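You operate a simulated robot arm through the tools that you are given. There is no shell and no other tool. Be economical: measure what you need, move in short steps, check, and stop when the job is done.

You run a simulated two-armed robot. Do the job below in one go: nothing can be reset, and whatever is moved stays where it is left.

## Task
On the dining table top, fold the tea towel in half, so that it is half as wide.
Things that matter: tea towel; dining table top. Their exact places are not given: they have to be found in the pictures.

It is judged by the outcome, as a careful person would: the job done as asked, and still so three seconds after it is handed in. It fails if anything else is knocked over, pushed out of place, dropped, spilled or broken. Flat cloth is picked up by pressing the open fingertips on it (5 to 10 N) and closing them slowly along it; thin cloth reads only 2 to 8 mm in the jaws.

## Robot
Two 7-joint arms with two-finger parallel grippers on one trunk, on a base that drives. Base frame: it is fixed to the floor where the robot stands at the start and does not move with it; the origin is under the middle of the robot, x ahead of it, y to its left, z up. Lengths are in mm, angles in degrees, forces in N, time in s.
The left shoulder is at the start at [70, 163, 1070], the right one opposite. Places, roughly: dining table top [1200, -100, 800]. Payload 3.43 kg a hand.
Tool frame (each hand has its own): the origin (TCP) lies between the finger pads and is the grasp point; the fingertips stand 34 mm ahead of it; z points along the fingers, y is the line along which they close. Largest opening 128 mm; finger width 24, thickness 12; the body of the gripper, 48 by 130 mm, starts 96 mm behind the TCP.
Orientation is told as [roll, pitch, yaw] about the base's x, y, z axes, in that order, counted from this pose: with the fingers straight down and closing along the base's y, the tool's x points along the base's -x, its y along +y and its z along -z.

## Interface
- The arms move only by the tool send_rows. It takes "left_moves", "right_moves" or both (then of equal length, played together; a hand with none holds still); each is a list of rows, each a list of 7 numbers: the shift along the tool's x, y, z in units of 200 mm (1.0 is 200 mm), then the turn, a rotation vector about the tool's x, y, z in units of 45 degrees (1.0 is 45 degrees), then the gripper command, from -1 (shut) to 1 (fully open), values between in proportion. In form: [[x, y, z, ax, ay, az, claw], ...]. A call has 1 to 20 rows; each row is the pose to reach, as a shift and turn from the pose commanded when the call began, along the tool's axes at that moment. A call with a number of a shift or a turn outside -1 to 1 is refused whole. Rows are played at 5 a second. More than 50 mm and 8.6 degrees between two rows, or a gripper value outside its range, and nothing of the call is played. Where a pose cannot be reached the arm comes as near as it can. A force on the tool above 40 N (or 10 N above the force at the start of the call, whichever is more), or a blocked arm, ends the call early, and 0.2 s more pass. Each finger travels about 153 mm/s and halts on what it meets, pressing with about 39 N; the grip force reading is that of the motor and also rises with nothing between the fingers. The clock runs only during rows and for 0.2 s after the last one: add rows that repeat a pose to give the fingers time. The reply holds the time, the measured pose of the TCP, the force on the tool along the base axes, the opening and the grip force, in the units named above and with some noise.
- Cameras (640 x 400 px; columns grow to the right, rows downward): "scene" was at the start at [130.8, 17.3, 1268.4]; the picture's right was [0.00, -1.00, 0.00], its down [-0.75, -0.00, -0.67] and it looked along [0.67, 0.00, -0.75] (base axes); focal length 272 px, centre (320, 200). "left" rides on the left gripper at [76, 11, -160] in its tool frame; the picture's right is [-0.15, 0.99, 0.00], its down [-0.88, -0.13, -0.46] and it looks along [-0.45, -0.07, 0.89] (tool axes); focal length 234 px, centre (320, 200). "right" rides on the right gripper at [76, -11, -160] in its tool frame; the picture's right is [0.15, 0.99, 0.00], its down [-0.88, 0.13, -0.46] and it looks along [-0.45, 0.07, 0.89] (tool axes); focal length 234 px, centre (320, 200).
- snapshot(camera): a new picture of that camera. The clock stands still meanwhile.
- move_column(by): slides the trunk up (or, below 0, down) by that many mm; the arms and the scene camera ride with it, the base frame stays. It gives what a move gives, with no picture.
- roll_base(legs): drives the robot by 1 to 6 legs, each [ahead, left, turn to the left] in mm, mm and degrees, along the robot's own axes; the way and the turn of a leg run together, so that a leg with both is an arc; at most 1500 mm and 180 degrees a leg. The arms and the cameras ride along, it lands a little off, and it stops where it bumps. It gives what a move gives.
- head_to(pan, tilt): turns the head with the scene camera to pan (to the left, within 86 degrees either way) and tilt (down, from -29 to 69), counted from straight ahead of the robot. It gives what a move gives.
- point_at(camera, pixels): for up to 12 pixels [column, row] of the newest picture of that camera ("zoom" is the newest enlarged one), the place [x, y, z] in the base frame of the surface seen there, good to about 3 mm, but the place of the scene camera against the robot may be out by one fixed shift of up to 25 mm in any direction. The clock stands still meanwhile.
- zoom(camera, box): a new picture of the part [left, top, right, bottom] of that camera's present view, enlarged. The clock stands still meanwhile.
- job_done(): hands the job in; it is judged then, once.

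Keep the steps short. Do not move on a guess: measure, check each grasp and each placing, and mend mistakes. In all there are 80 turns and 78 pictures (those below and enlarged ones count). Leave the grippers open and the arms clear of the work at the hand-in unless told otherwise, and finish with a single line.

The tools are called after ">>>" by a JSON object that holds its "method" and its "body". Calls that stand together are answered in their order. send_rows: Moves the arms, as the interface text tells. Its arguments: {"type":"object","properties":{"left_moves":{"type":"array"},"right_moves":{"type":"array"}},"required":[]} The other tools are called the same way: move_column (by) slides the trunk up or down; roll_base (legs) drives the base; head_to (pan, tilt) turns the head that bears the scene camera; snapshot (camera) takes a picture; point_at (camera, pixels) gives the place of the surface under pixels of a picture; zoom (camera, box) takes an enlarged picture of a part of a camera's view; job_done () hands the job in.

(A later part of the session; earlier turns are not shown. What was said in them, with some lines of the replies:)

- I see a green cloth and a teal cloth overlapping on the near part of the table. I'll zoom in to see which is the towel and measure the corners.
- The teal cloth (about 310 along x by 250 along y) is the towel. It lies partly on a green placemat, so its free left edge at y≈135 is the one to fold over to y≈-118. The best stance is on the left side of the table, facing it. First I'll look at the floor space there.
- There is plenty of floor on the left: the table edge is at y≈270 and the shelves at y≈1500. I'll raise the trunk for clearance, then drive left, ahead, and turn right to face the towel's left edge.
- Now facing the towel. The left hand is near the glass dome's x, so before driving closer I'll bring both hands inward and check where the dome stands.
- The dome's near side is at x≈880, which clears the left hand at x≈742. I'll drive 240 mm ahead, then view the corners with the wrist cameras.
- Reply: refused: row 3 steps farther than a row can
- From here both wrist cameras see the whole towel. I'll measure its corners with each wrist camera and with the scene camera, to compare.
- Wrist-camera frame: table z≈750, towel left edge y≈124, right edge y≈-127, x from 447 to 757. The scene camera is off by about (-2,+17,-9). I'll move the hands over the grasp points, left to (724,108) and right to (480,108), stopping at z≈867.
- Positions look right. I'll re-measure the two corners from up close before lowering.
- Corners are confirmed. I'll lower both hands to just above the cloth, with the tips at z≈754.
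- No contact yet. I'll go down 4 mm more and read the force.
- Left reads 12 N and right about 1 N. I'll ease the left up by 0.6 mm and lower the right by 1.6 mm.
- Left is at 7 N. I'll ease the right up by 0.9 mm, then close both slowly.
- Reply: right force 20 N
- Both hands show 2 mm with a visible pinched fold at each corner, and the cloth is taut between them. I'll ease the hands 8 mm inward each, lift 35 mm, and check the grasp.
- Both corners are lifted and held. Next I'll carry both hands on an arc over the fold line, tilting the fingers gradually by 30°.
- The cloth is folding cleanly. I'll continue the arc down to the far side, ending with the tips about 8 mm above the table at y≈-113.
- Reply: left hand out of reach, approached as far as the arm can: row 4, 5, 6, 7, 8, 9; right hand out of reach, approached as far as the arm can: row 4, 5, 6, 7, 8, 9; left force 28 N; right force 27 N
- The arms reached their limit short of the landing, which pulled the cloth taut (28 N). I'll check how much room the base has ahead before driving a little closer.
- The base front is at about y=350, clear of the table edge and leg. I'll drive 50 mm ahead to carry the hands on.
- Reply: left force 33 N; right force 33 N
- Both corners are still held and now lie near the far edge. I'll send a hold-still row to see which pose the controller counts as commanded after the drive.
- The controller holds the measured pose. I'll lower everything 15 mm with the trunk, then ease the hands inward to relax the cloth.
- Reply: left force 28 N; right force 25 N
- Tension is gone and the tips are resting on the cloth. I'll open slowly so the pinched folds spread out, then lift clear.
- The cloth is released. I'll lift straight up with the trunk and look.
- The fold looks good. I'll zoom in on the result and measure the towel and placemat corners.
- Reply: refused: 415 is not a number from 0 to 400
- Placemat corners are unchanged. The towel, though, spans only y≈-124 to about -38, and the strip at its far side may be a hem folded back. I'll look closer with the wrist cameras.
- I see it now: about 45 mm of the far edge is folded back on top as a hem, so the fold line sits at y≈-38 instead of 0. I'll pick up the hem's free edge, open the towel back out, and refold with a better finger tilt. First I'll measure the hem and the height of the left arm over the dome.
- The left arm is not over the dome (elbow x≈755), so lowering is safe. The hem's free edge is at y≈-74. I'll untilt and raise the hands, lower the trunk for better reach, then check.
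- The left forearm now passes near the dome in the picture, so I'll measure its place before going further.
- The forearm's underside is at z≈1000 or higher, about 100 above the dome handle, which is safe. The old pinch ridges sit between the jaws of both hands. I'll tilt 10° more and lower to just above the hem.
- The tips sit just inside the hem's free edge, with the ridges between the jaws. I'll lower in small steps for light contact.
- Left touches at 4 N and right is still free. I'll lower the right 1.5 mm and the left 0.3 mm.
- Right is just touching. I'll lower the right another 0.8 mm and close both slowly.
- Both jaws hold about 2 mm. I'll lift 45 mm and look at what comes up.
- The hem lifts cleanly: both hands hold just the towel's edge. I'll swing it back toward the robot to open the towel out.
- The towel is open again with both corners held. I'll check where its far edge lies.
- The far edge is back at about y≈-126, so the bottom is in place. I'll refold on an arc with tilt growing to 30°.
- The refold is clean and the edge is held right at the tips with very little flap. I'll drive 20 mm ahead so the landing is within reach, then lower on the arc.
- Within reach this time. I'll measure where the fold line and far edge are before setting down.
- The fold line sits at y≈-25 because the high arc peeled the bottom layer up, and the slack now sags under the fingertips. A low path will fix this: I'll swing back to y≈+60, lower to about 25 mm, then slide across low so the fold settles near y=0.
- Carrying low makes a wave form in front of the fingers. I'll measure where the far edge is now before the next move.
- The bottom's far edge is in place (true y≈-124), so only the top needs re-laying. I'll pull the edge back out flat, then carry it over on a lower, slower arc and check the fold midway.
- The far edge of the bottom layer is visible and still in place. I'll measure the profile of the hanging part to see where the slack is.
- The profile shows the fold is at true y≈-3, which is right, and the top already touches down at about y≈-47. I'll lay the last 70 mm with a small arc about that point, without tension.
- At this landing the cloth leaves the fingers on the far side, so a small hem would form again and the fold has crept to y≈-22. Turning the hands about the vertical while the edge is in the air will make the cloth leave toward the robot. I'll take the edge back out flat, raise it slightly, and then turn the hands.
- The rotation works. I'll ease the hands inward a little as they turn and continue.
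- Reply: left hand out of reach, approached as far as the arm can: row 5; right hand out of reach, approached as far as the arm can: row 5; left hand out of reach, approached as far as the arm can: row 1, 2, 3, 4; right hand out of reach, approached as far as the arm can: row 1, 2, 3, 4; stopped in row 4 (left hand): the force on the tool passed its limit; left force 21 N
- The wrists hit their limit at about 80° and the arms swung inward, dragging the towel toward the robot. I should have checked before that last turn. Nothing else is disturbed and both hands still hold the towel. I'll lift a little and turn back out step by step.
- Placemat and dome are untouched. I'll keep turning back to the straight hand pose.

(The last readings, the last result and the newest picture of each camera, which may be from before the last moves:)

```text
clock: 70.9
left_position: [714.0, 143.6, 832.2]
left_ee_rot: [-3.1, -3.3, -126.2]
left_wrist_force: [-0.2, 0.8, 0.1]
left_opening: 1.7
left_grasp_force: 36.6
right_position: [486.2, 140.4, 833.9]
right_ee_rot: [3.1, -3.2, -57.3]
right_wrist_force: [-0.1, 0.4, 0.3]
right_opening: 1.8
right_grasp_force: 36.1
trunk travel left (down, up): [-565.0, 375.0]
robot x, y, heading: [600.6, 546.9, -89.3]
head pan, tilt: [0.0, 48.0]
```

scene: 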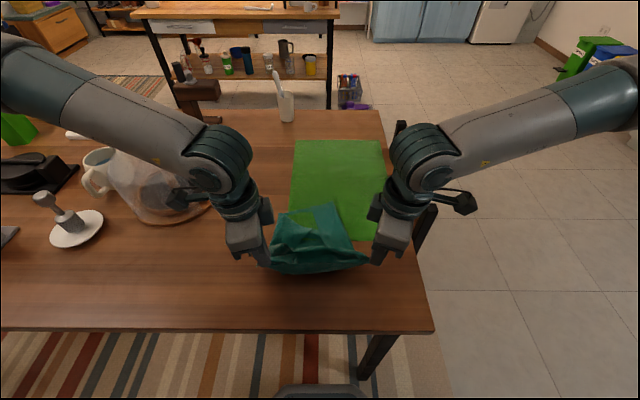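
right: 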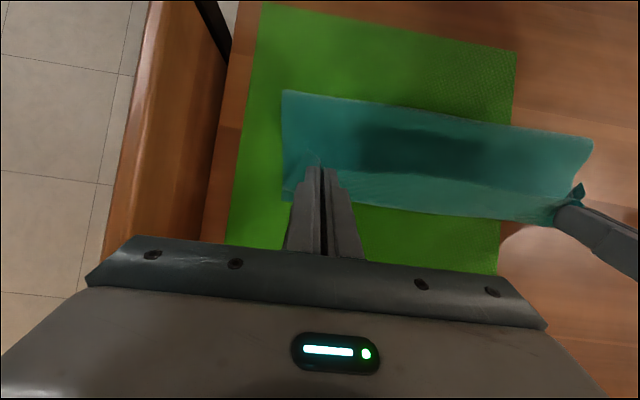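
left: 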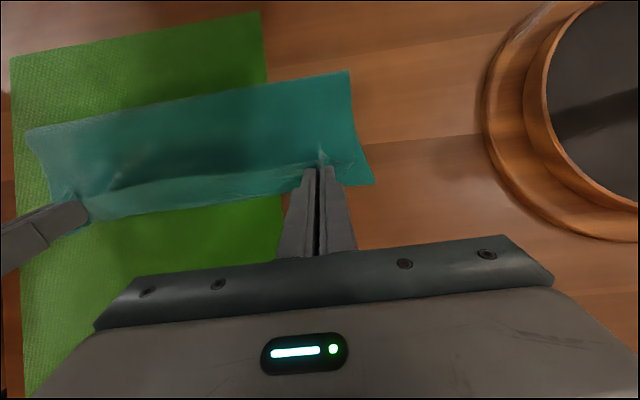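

Continuing the turn back to straight.

>>> {"method": "send_rows", "body": {"left_moves": [[0, 0, 0, 0, 0, -0.18, -1], [0, 0, 0, 0, 0, -0.36, -1], [0, 0, 0, 0, 0, -0.54, -1], [0, 0, 0, 0, 0, -0.7, -1], [0, 0, 0, 0, 0, -0.81, -1]], "right_moves": [[0, 0, 0, 0, 0, 0.15, -1], [0, 0, 0, 0, 0, 0.3, -1], [0, 0, 0, 0, 0, 0.45, -1], [0, 0, 0, 0, 0, 0.6, -1], [0, 0, 0, 0, 0, 0.72, -1]]}}

>>> {"method": "move_column", "body": {"by": 150}}

>>> {"method": "snapshot", "body": {"camera": "scene"}}

```text
clock: 72.1
left_position: [714.5, 144.0, 831.4]
left_ee_rot: [-4.5, -0.8, -89.8]
left_wrist_force: [0.9, 0.2, 0.3]
left_opening: 2.1
left_grasp_force: 36.7
right_position: [484.9, 139.7, 833.8]
right_ee_rot: [4.3, -1.2, -89.7]
right_wrist_force: [0.0, 0.6, 0.6]
right_opening: 1.6
right_grasp_force: 36.5
trunk travel left (down, up): [-565.0, 375.0]
robot x, y, heading: [595.8, 553.8, -89.2]
head pan, tilt: [0.0, 48.0]
```

```text
clock: 73.8
left_position: [714.1, 143.0, 981.4]
left_ee_rot: [-4.6, -0.9, -89.9]
left_wrist_force: [0.9, -0.1, -1.0]
left_opening: 2.1
left_grasp_force: 37.0
right_position: [486.9, 141.1, 983.3]
right_ee_rot: [4.3, -1.1, -89.6]
right_wrist_force: [0.2, 0.9, -0.5]
right_opening: 1.8
right_grasp_force: 36.9
trunk travel left (down, up): [-715.0, 225.0]
robot x, y, heading: [596.1, 549.0, -89.5]
head pan, tilt: [0.0, 48.0]
```

```text
17 pictures are left
```

scene: 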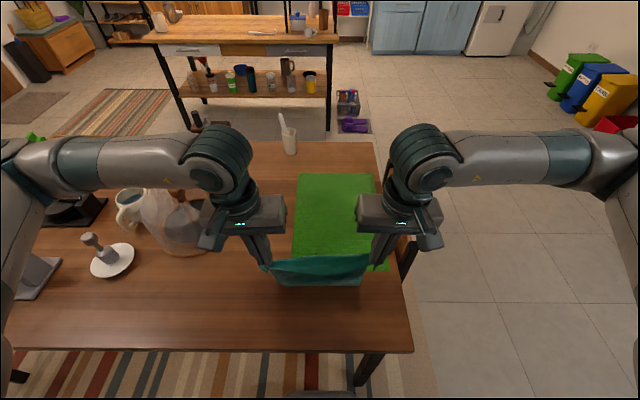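

The towel now hangs from its two held corners, nearly straight, and the placemat is in place. A better way from here: the cloth leaves the fingers on the far side, so I'll lay the hanging edge at y≈118 and pay it out away from me to y≈0. Then I'll bring the held edge back toward me, which forms no hem. First I'll raise it fully and level the hands.

>>> {"method": "move_column", "body": {"by": 90}}

>>> {"method": "send_rows", "body": {"left_moves": [[-0.05, 0, 0, -0.05, 0, 0, -1], [-0.1, 0.01, 0, -0.1, 0, 0, -1], [-0.16, 0.01, 0, -0.1, 0, 0, -1], [-0.16, 0.01, 0, -0.1, 0, 0, -1]], "right_moves": [[-0.05, 0, 0.01, 0.05, 0, 0, -1], [-0.1, -0.01, 0.01, 0.1, 0, 0, -1], [-0.16, -0.01, 0.01, 0.1, 0, 0, -1], [-0.16, -0.01, 0.01, 0.1, 0, 0, -1]]}}

>>> {"method": "snapshot", "body": {"camera": "scene"}}

```text
clock: 75.1
left_position: [712.5, 143.5, 1072.9]
left_ee_rot: [-4.5, -0.9, -89.9]
left_wrist_force: [0.4, 0.5, 0.9]
left_opening: 1.8
left_grasp_force: 37.2
right_position: [486.1, 140.9, 1073.1]
right_ee_rot: [4.3, -1.2, -89.8]
right_wrist_force: [1.1, -0.9, -0.8]
right_opening: 1.9
right_grasp_force: 36.5
trunk travel left (down, up): [-805.0, 135.0]
robot x, y, heading: [601.5, 548.0, -89.6]
head pan, tilt: [0.0, 48.0]
```

```text
clock: 76.1
left_position: [714.4, 111.9, 1072.4]
left_ee_rot: [0.0, -0.8, -89.9]
left_wrist_force: [0.4, -0.1, -0.1]
left_opening: 2.0
left_grasp_force: 36.8
right_position: [484.3, 108.6, 1072.5]
right_ee_rot: [-0.2, -1.1, -89.5]
right_wrist_force: [0.1, 0.2, -0.4]
right_opening: 1.9
right_grasp_force: 35.9
trunk travel left (down, up): [-805.0, 135.0]
robot x, y, heading: [599.0, 549.4, -89.3]
head pan, tilt: [0.0, 48.0]
```

```text
16 pictures are left
```

scene: 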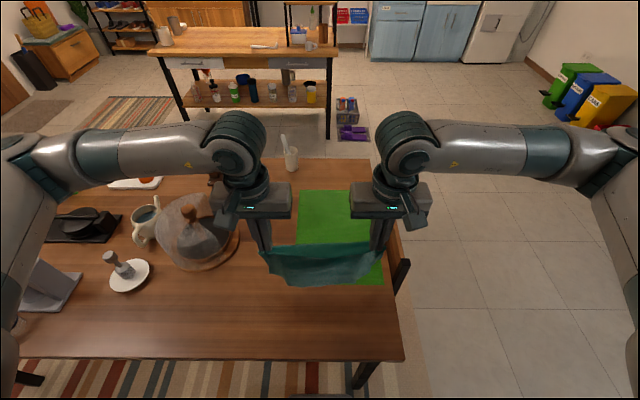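

Hanging free now. I'll measure the held line and the lower edge.

>>> {"method": "zoom", "body": {"camera": "scene", "box": [240, 210, 410, 310]}}

>>> {"method": "point_at", "body": {"camera": "zoom", "pixels": [[130, 200], [200, 240], [320, 270], [450, 230], [160, 275], [330, 150], [320, 200]]}}

```text
3.76 times, centred on (325, 260) of scene
```

zoom: 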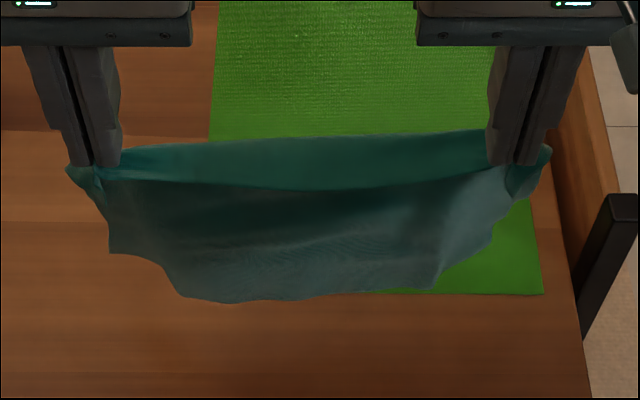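

```text
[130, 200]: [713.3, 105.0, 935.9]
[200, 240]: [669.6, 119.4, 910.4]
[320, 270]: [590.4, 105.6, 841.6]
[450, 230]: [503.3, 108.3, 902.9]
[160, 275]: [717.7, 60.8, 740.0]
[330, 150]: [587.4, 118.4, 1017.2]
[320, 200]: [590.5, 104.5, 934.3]
```

The lower corners look curled. I'll check with a wrist camera.

>>> {"method": "snapshot", "body": {"camera": "left"}}

```text
14 pictures are left
```

left: 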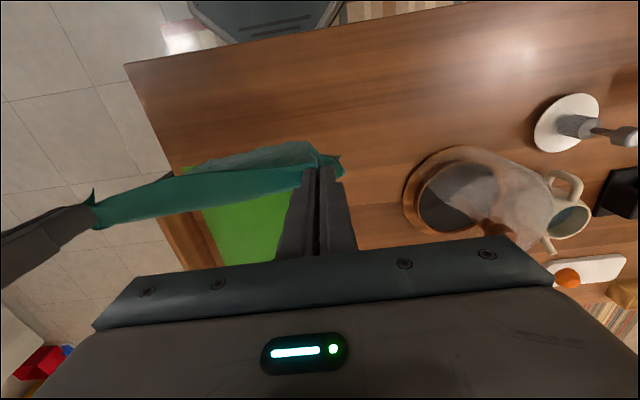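

I'll spread the hands 5 mm each, lower until the bottom edge touches at y≈118, and pay it out away from me. Then I'll inspect the laid part before folding.

>>> {"method": "send_rows", "body": {"left_moves": [[0, 0.01, 0.11, 0, 0, 0, -1], [0, 0.025, 0.215, 0, 0, 0, -1], [0, 0.025, 0.215, 0, 0, 0, -1], [-0.04, 0.025, 0.28, 0, 0, 0, -1], [-0.115, 0.025, 0.365, 0, 0, 0, -1], [-0.19, 0.025, 0.45, 0, 0, 0, -1], [-0.265, 0.025, 0.525, 0, 0, 0, -1], [-0.34, 0.025, 0.6, 0, 0, 0, -1], [-0.415, 0.025, 0.675, 0, 0, 0, -1], [-0.49, 0.025, 0.75, 0, 0, 0, -1], [-0.55, 0.025, 0.81, 0, 0, 0, -1], [-0.59, 0.025, 0.85, 0, 0, 0, -1]], "right_moves": [[0, -0.01, 0.11, 0, 0, 0, -1], [0, -0.025, 0.215, 0, 0, 0, -1], [0, -0.025, 0.215, 0, 0, 0, -1], [-0.04, -0.025, 0.28, 0, 0, 0, -1], [-0.115, -0.025, 0.365, 0, 0, 0, -1], [-0.19, -0.025, 0.45, 0, 0, 0, -1], [-0.265, -0.025, 0.525, 0, 0, 0, -1], [-0.34, -0.025, 0.6, 0, 0, 0, -1], [-0.415, -0.025, 0.675, 0, 0, 0, -1], [-0.49, -0.025, 0.75, 0, 0, 0, -1], [-0.55, -0.025, 0.81, 0, 0, 0, -1], [-0.59, -0.025, 0.85, 0, 0, 0, -1]]}}

>>> {"method": "zoom", "body": {"camera": "scene", "box": [230, 180, 420, 310]}}

```text
clock: 78.7
left_position: [719.6, -9.5, 903.4]
left_ee_rot: [0.0, -0.8, -90.1]
left_wrist_force: [-7.0, -0.9, 0.1]
left_opening: 2.2
left_grasp_force: 36.7
right_position: [478.8, -12.2, 903.9]
right_ee_rot: [-0.1, -1.2, -89.5]
right_wrist_force: [6.3, 0.7, 0.1]
right_opening: 2.0
right_grasp_force: 36.6
trunk travel left (down, up): [-805.0, 135.0]
robot x, y, heading: [596.1, 547.2, -89.5]
head pan, tilt: [0.0, 48.0]
```

```text
3.08 times, centred on (325, 245) of scene
```

zoom: 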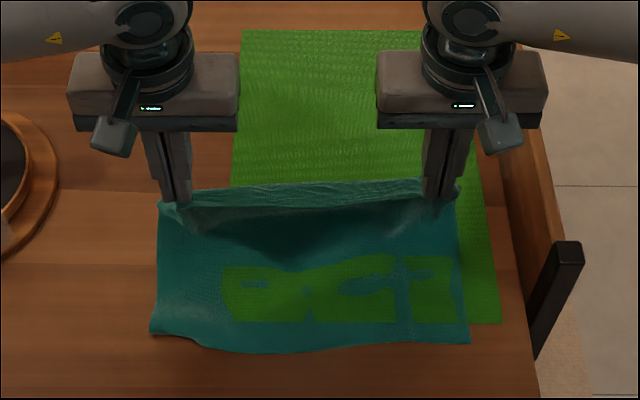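

The bottom half is laid flat with its corners out. I'll measure the near edge and where the cloth rises.

>>> {"method": "point_at", "body": {"camera": "zoom", "pixels": [[153, 331], [190, 345], [310, 350], [400, 343], [467, 340], [310, 320], [310, 290], [310, 265], [310, 245], [310, 225], [310, 210], [310, 190]]}}

```text
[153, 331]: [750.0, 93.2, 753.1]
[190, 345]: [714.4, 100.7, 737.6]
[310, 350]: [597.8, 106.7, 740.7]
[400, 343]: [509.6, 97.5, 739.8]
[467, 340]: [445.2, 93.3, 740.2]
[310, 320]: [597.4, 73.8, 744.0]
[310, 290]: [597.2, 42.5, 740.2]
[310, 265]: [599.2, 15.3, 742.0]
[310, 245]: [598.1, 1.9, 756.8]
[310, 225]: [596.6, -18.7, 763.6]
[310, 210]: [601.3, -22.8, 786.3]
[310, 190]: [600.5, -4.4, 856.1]
```

The near edge lies at true y≈83, so the fold belongs at y≈-42 and the held edge should land at y≈75. I'll pay out a bit more, then arc back toward me and stop just above the cloth without releasing.

>>> {"method": "send_rows", "body": {"left_moves": [[-0.078, 0, 0.018, 0, 0, 0, -1], [-0.163, 0, 0.033, 0, 0, 0, -1], [-0.163, 0, 0.033, 0, 0, 0, -1], [-0.098, 0, 0.043, 0, 0, 0, -1], [-0.028, 0, 0.063, 0, 0, 0, -1], [0.053, 0, 0.103, 0, 0, 0, -1], [0.123, 0, 0.143, 0, 0, 0, -1], [0.188, 0, 0.198, 0, 0, 0, -1], [0.243, 0, 0.258, 0, 0, 0, -1], [0.293, 0, 0.323, 0, 0, 0, -1], [0.333, 0, 0.393, 0, 0, 0, -1], [0.363, 0, 0.458, 0, 0, 0, -1], [0.383, 0, 0.513, 0, 0, 0, -1], [0.383, 0, 0.513, 0, 0, 0, -1]], "right_moves": [[-0.078, 0, 0.018, 0, 0, 0, -1], [-0.163, 0, 0.033, 0, 0, 0, -1], [-0.163, 0, 0.033, 0, 0, 0, -1], [-0.098, 0, 0.043, 0, 0, 0, -1], [-0.028, 0, 0.063, 0, 0, 0, -1], [0.053, 0, 0.103, 0, 0, 0, -1], [0.123, 0, 0.143, 0, 0, 0, -1], [0.188, 0, 0.198, 0, 0, 0, -1], [0.243, 0, 0.258, 0, 0, 0, -1], [0.293, 0, 0.323, 0, 0, 0, -1], [0.333, 0, 0.393, 0, 0, 0, -1], [0.363, 0, 0.458, 0, 0, 0, -1], [0.383, 0, 0.513, 0, 0, 0, -1], [0.383, 0, 0.513, 0, 0, 0, -1]]}}

>>> {"method": "zoom", "body": {"camera": "scene", "box": [230, 180, 420, 310]}}

```text
clock: 81.7
left_position: [719.7, 66.1, 799.7]
left_ee_rot: [0.0, -0.8, -89.8]
left_wrist_force: [-6.8, -0.9, 0.0]
left_opening: 2.1
left_grasp_force: 36.8
right_position: [479.9, 62.2, 800.2]
right_ee_rot: [-0.1, -1.1, -89.7]
right_wrist_force: [7.1, -0.4, -0.3]
right_opening: 1.9
right_grasp_force: 36.5
trunk travel left (down, up): [-805.0, 135.0]
robot x, y, heading: [596.3, 543.0, -89.5]
head pan, tilt: [0.0, 48.0]
```

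```text
3.08 times, centred on (325, 245) of scene
```

zoom: 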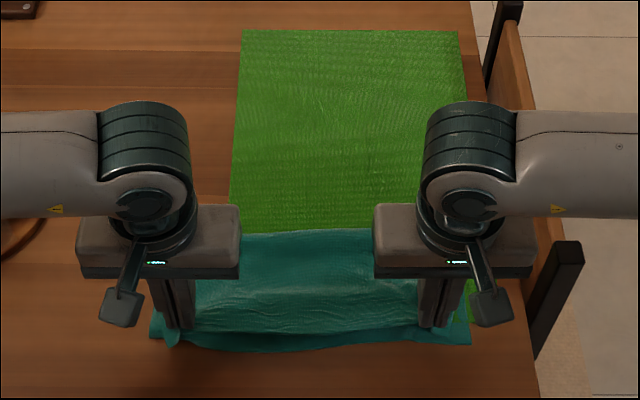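

>>> {"method": "point_at", "body": {"camera": "zoom", "pixels": [[250, 235], [300, 232], [350, 231], [300, 250], [300, 275], [300, 295], [300, 315], [300, 328], [300, 333], [300, 342], [300, 348], [465, 341]]}}

```text
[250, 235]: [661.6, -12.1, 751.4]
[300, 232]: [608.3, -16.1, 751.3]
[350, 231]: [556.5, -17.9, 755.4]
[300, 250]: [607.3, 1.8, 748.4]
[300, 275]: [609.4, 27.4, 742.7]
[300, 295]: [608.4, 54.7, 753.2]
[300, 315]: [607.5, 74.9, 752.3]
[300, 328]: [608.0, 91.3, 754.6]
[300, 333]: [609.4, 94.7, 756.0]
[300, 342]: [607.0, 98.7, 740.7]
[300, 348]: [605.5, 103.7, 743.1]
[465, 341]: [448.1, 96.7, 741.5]
```

The fold is at scene y≈-18 and the top edge is about 5 mm short of the bottom edge at scene y≈100, so the layers match well with no hem. I'll lower onto the cloth with a 5 mm pull toward me, then open slowly.

>>> {"method": "send_rows", "body": {"left_moves": [[0.02, 0, 0.025, 0, 0, 0, -1], [0.025, 0, 0.045, 0, 0, 0, -1], [0.025, 0, 0.045, 0, 0, 0, -0.97], [0.025, 0, 0.045, 0, 0, 0, -0.9], [0.025, 0, 0.045, 0, 0, 0, -0.8], [0.025, 0, 0.045, 0, 0, 0, -0.7], [0.025, 0, 0.045, 0, 0, 0, -0.6], [0.025, 0, 0.045, 0, 0, 0, -0.6]], "right_moves": [[0.03, 0, 0.025, 0, 0, 0, -1], [0.04, 0, 0.045, 0, 0, 0, -1], [0.04, 0, 0.045, 0, 0, 0, -0.97], [0.04, 0, 0.045, 0, 0, 0, -0.9], [0.04, 0, 0.045, 0, 0, 0, -0.8], [0.04, 0, 0.045, 0, 0, 0, -0.7], [0.04, 0, 0.045, 0, 0, 0, -0.6], [0.04, 0, 0.045, 0, 0, 0, -0.6]]}}

>>> {"method": "move_column", "body": {"by": 120}}

>>> {"method": "snapshot", "body": {"camera": "left"}}

>>> {"method": "zoom", "body": {"camera": "scene", "box": [230, 200, 420, 330]}}

```text
clock: 83.5
left_position: [720.2, 71.9, 791.0]
left_ee_rot: [0.1, -0.9, -89.9]
left_wrist_force: [0.2, 0.7, 0.1]
left_opening: 25.7
left_grasp_force: 0.0
right_position: [479.1, 69.4, 791.8]
right_ee_rot: [-0.2, -1.2, -89.6]
right_wrist_force: [-0.3, -0.5, 0.3]
right_opening: 25.5
right_grasp_force: 0.1
trunk travel left (down, up): [-805.0, 135.0]
robot x, y, heading: [597.8, 547.7, -89.7]
head pan, tilt: [0.0, 48.0]
```

```text
clock: 85.0
left_position: [719.9, 71.1, 910.4]
left_ee_rot: [0.0, -0.8, -90.0]
left_wrist_force: [0.0, -0.2, 0.6]
left_opening: 25.7
left_grasp_force: 0.1
right_position: [479.1, 71.1, 910.8]
right_ee_rot: [-0.2, -1.2, -89.6]
right_wrist_force: [-0.9, -0.4, 0.1]
right_opening: 25.5
right_grasp_force: 0.0
trunk travel left (down, up): [-925.0, 15.0]
robot x, y, heading: [599.5, 544.2, -89.6]
head pan, tilt: [0.0, 48.0]
```

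```text
11 pictures are left
```

left: 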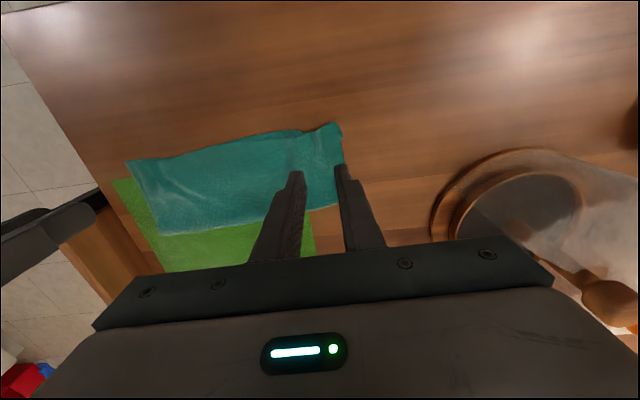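

```text
3.08 times, centred on (325, 265) of scene
```

zoom: 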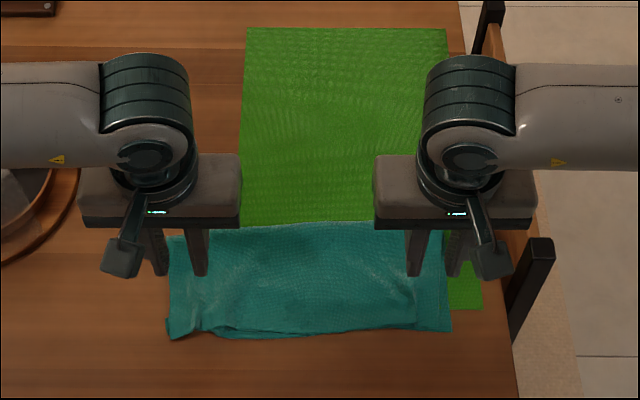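

Released, and the towel looks folded in half. I'll back the robot 280 mm to clear the view and check alignment.

>>> {"method": "roll_base", "body": {"legs": [[-280, 0, 0]]}}

>>> {"method": "zoom", "body": {"camera": "scene", "box": [240, 130, 400, 240]}}

```text
clock: 86.9
left_position: [717.6, 349.2, 910.2]
left_ee_rot: [0.0, -0.9, -89.9]
left_wrist_force: [1.0, 0.1, -0.5]
left_opening: 25.2
left_grasp_force: 0.1
right_position: [475.7, 347.1, 910.2]
right_ee_rot: [-0.3, -1.0, -89.6]
right_wrist_force: [0.7, 0.5, -0.3]
right_opening: 25.5
right_grasp_force: 0.1
trunk travel left (down, up): [-925.0, 15.0]
robot x, y, heading: [602.4, 827.4, -89.7]
head pan, tilt: [0.0, 48.0]
```

```text
3.64 times, centred on (320, 185) of scene
```

zoom: 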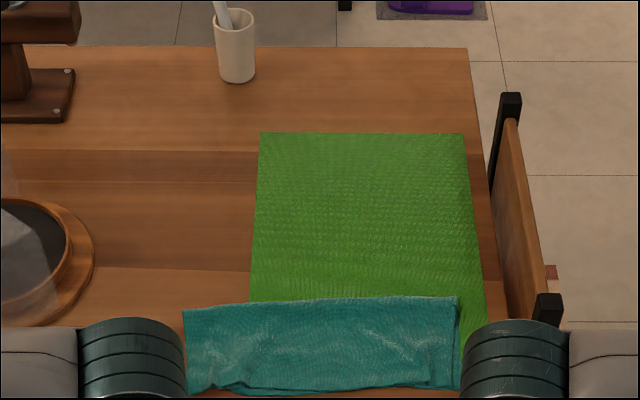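

I'll zoom closer on the towel and measure its corners.

>>> {"method": "zoom", "body": {"camera": "scene", "box": [275, 200, 375, 250]}}

>>> {"method": "point_at", "body": {"camera": "zoom", "pixels": [[75, 80], [300, 60], [505, 45], [95, 270], [175, 245], [300, 262], [490, 262], [505, 250], [430, 245]]}}

>>> {"method": "snapshot", "body": {"camera": "right"}}

```text
6.40 times, centred on (325, 225) of scene
```

zoom: 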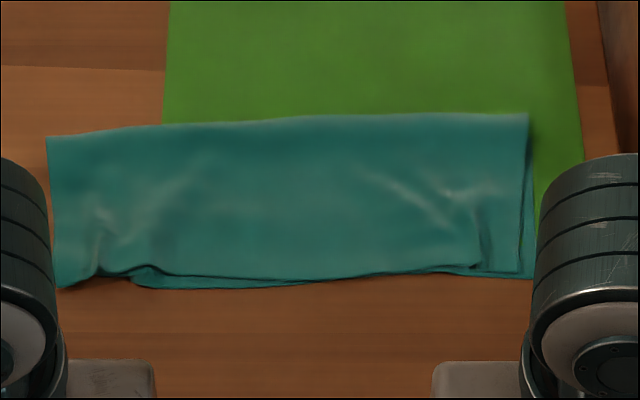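

```text
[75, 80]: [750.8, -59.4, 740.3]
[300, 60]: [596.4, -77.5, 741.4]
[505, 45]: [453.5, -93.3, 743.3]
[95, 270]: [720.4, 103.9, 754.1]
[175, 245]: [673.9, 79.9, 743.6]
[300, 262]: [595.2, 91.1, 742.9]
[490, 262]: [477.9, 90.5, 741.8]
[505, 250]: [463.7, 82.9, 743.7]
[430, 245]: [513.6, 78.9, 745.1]
```

```text
7 pictures are left
```

right: 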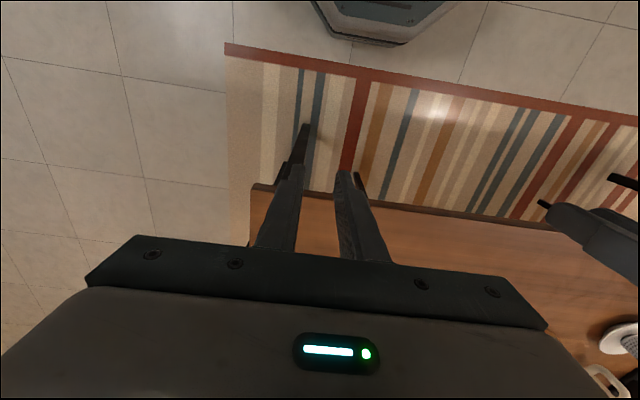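

The towel is now about 310 by 122 mm with its edges meeting to about 10 mm, and the placemat and dome are in place. I'll open the grippers fully, with the arms already clear.

>>> {"method": "send_rows", "body": {"left_moves": [[0, 0, 0, 0, 0, 0, 0.5], [0, 0, 0, 0, 0, 0, 1], [0, 0, 0, 0, 0, 0, 1], [0, 0, 0, 0, 0, 0, 1]], "right_moves": [[0, 0, 0, 0, 0, 0, 0.5], [0, 0, 0, 0, 0, 0, 1], [0, 0, 0, 0, 0, 0, 1], [0, 0, 0, 0, 0, 0, 1]]}}

>>> {"method": "snapshot", "body": {"camera": "scene"}}

```text
clock: 87.9
left_position: [717.1, 349.0, 911.8]
left_ee_rot: [0.1, -0.8, -90.1]
left_wrist_force: [0.7, 0.4, -0.1]
left_opening: 127.9
left_grasp_force: 0.0
right_position: [475.3, 347.5, 910.3]
right_ee_rot: [-0.2, -1.1, -89.6]
right_wrist_force: [-0.5, -0.3, 0.7]
right_opening: 128.0
right_grasp_force: 0.0
trunk travel left (down, up): [-925.0, 15.0]
robot x, y, heading: [594.2, 825.9, -89.7]
head pan, tilt: [0.0, 48.0]
```

```text
6 pictures are left
```

scene: 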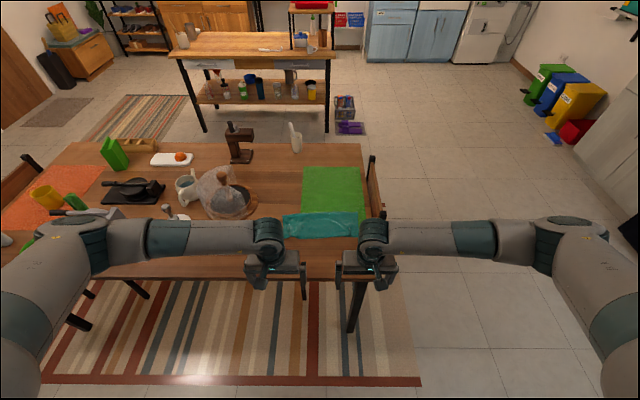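

Everything is in place: the towel is folded, the grippers are open, and the arms are clear. Handing in.

>>> {"method": "job_done", "body": {}}

```text
The job is handed in.
```

The tea towel lies folded in half on the dining table, about 122 mm wide instead of 251, with its edges meeting to about 10 mm and nothing else on the table moved.
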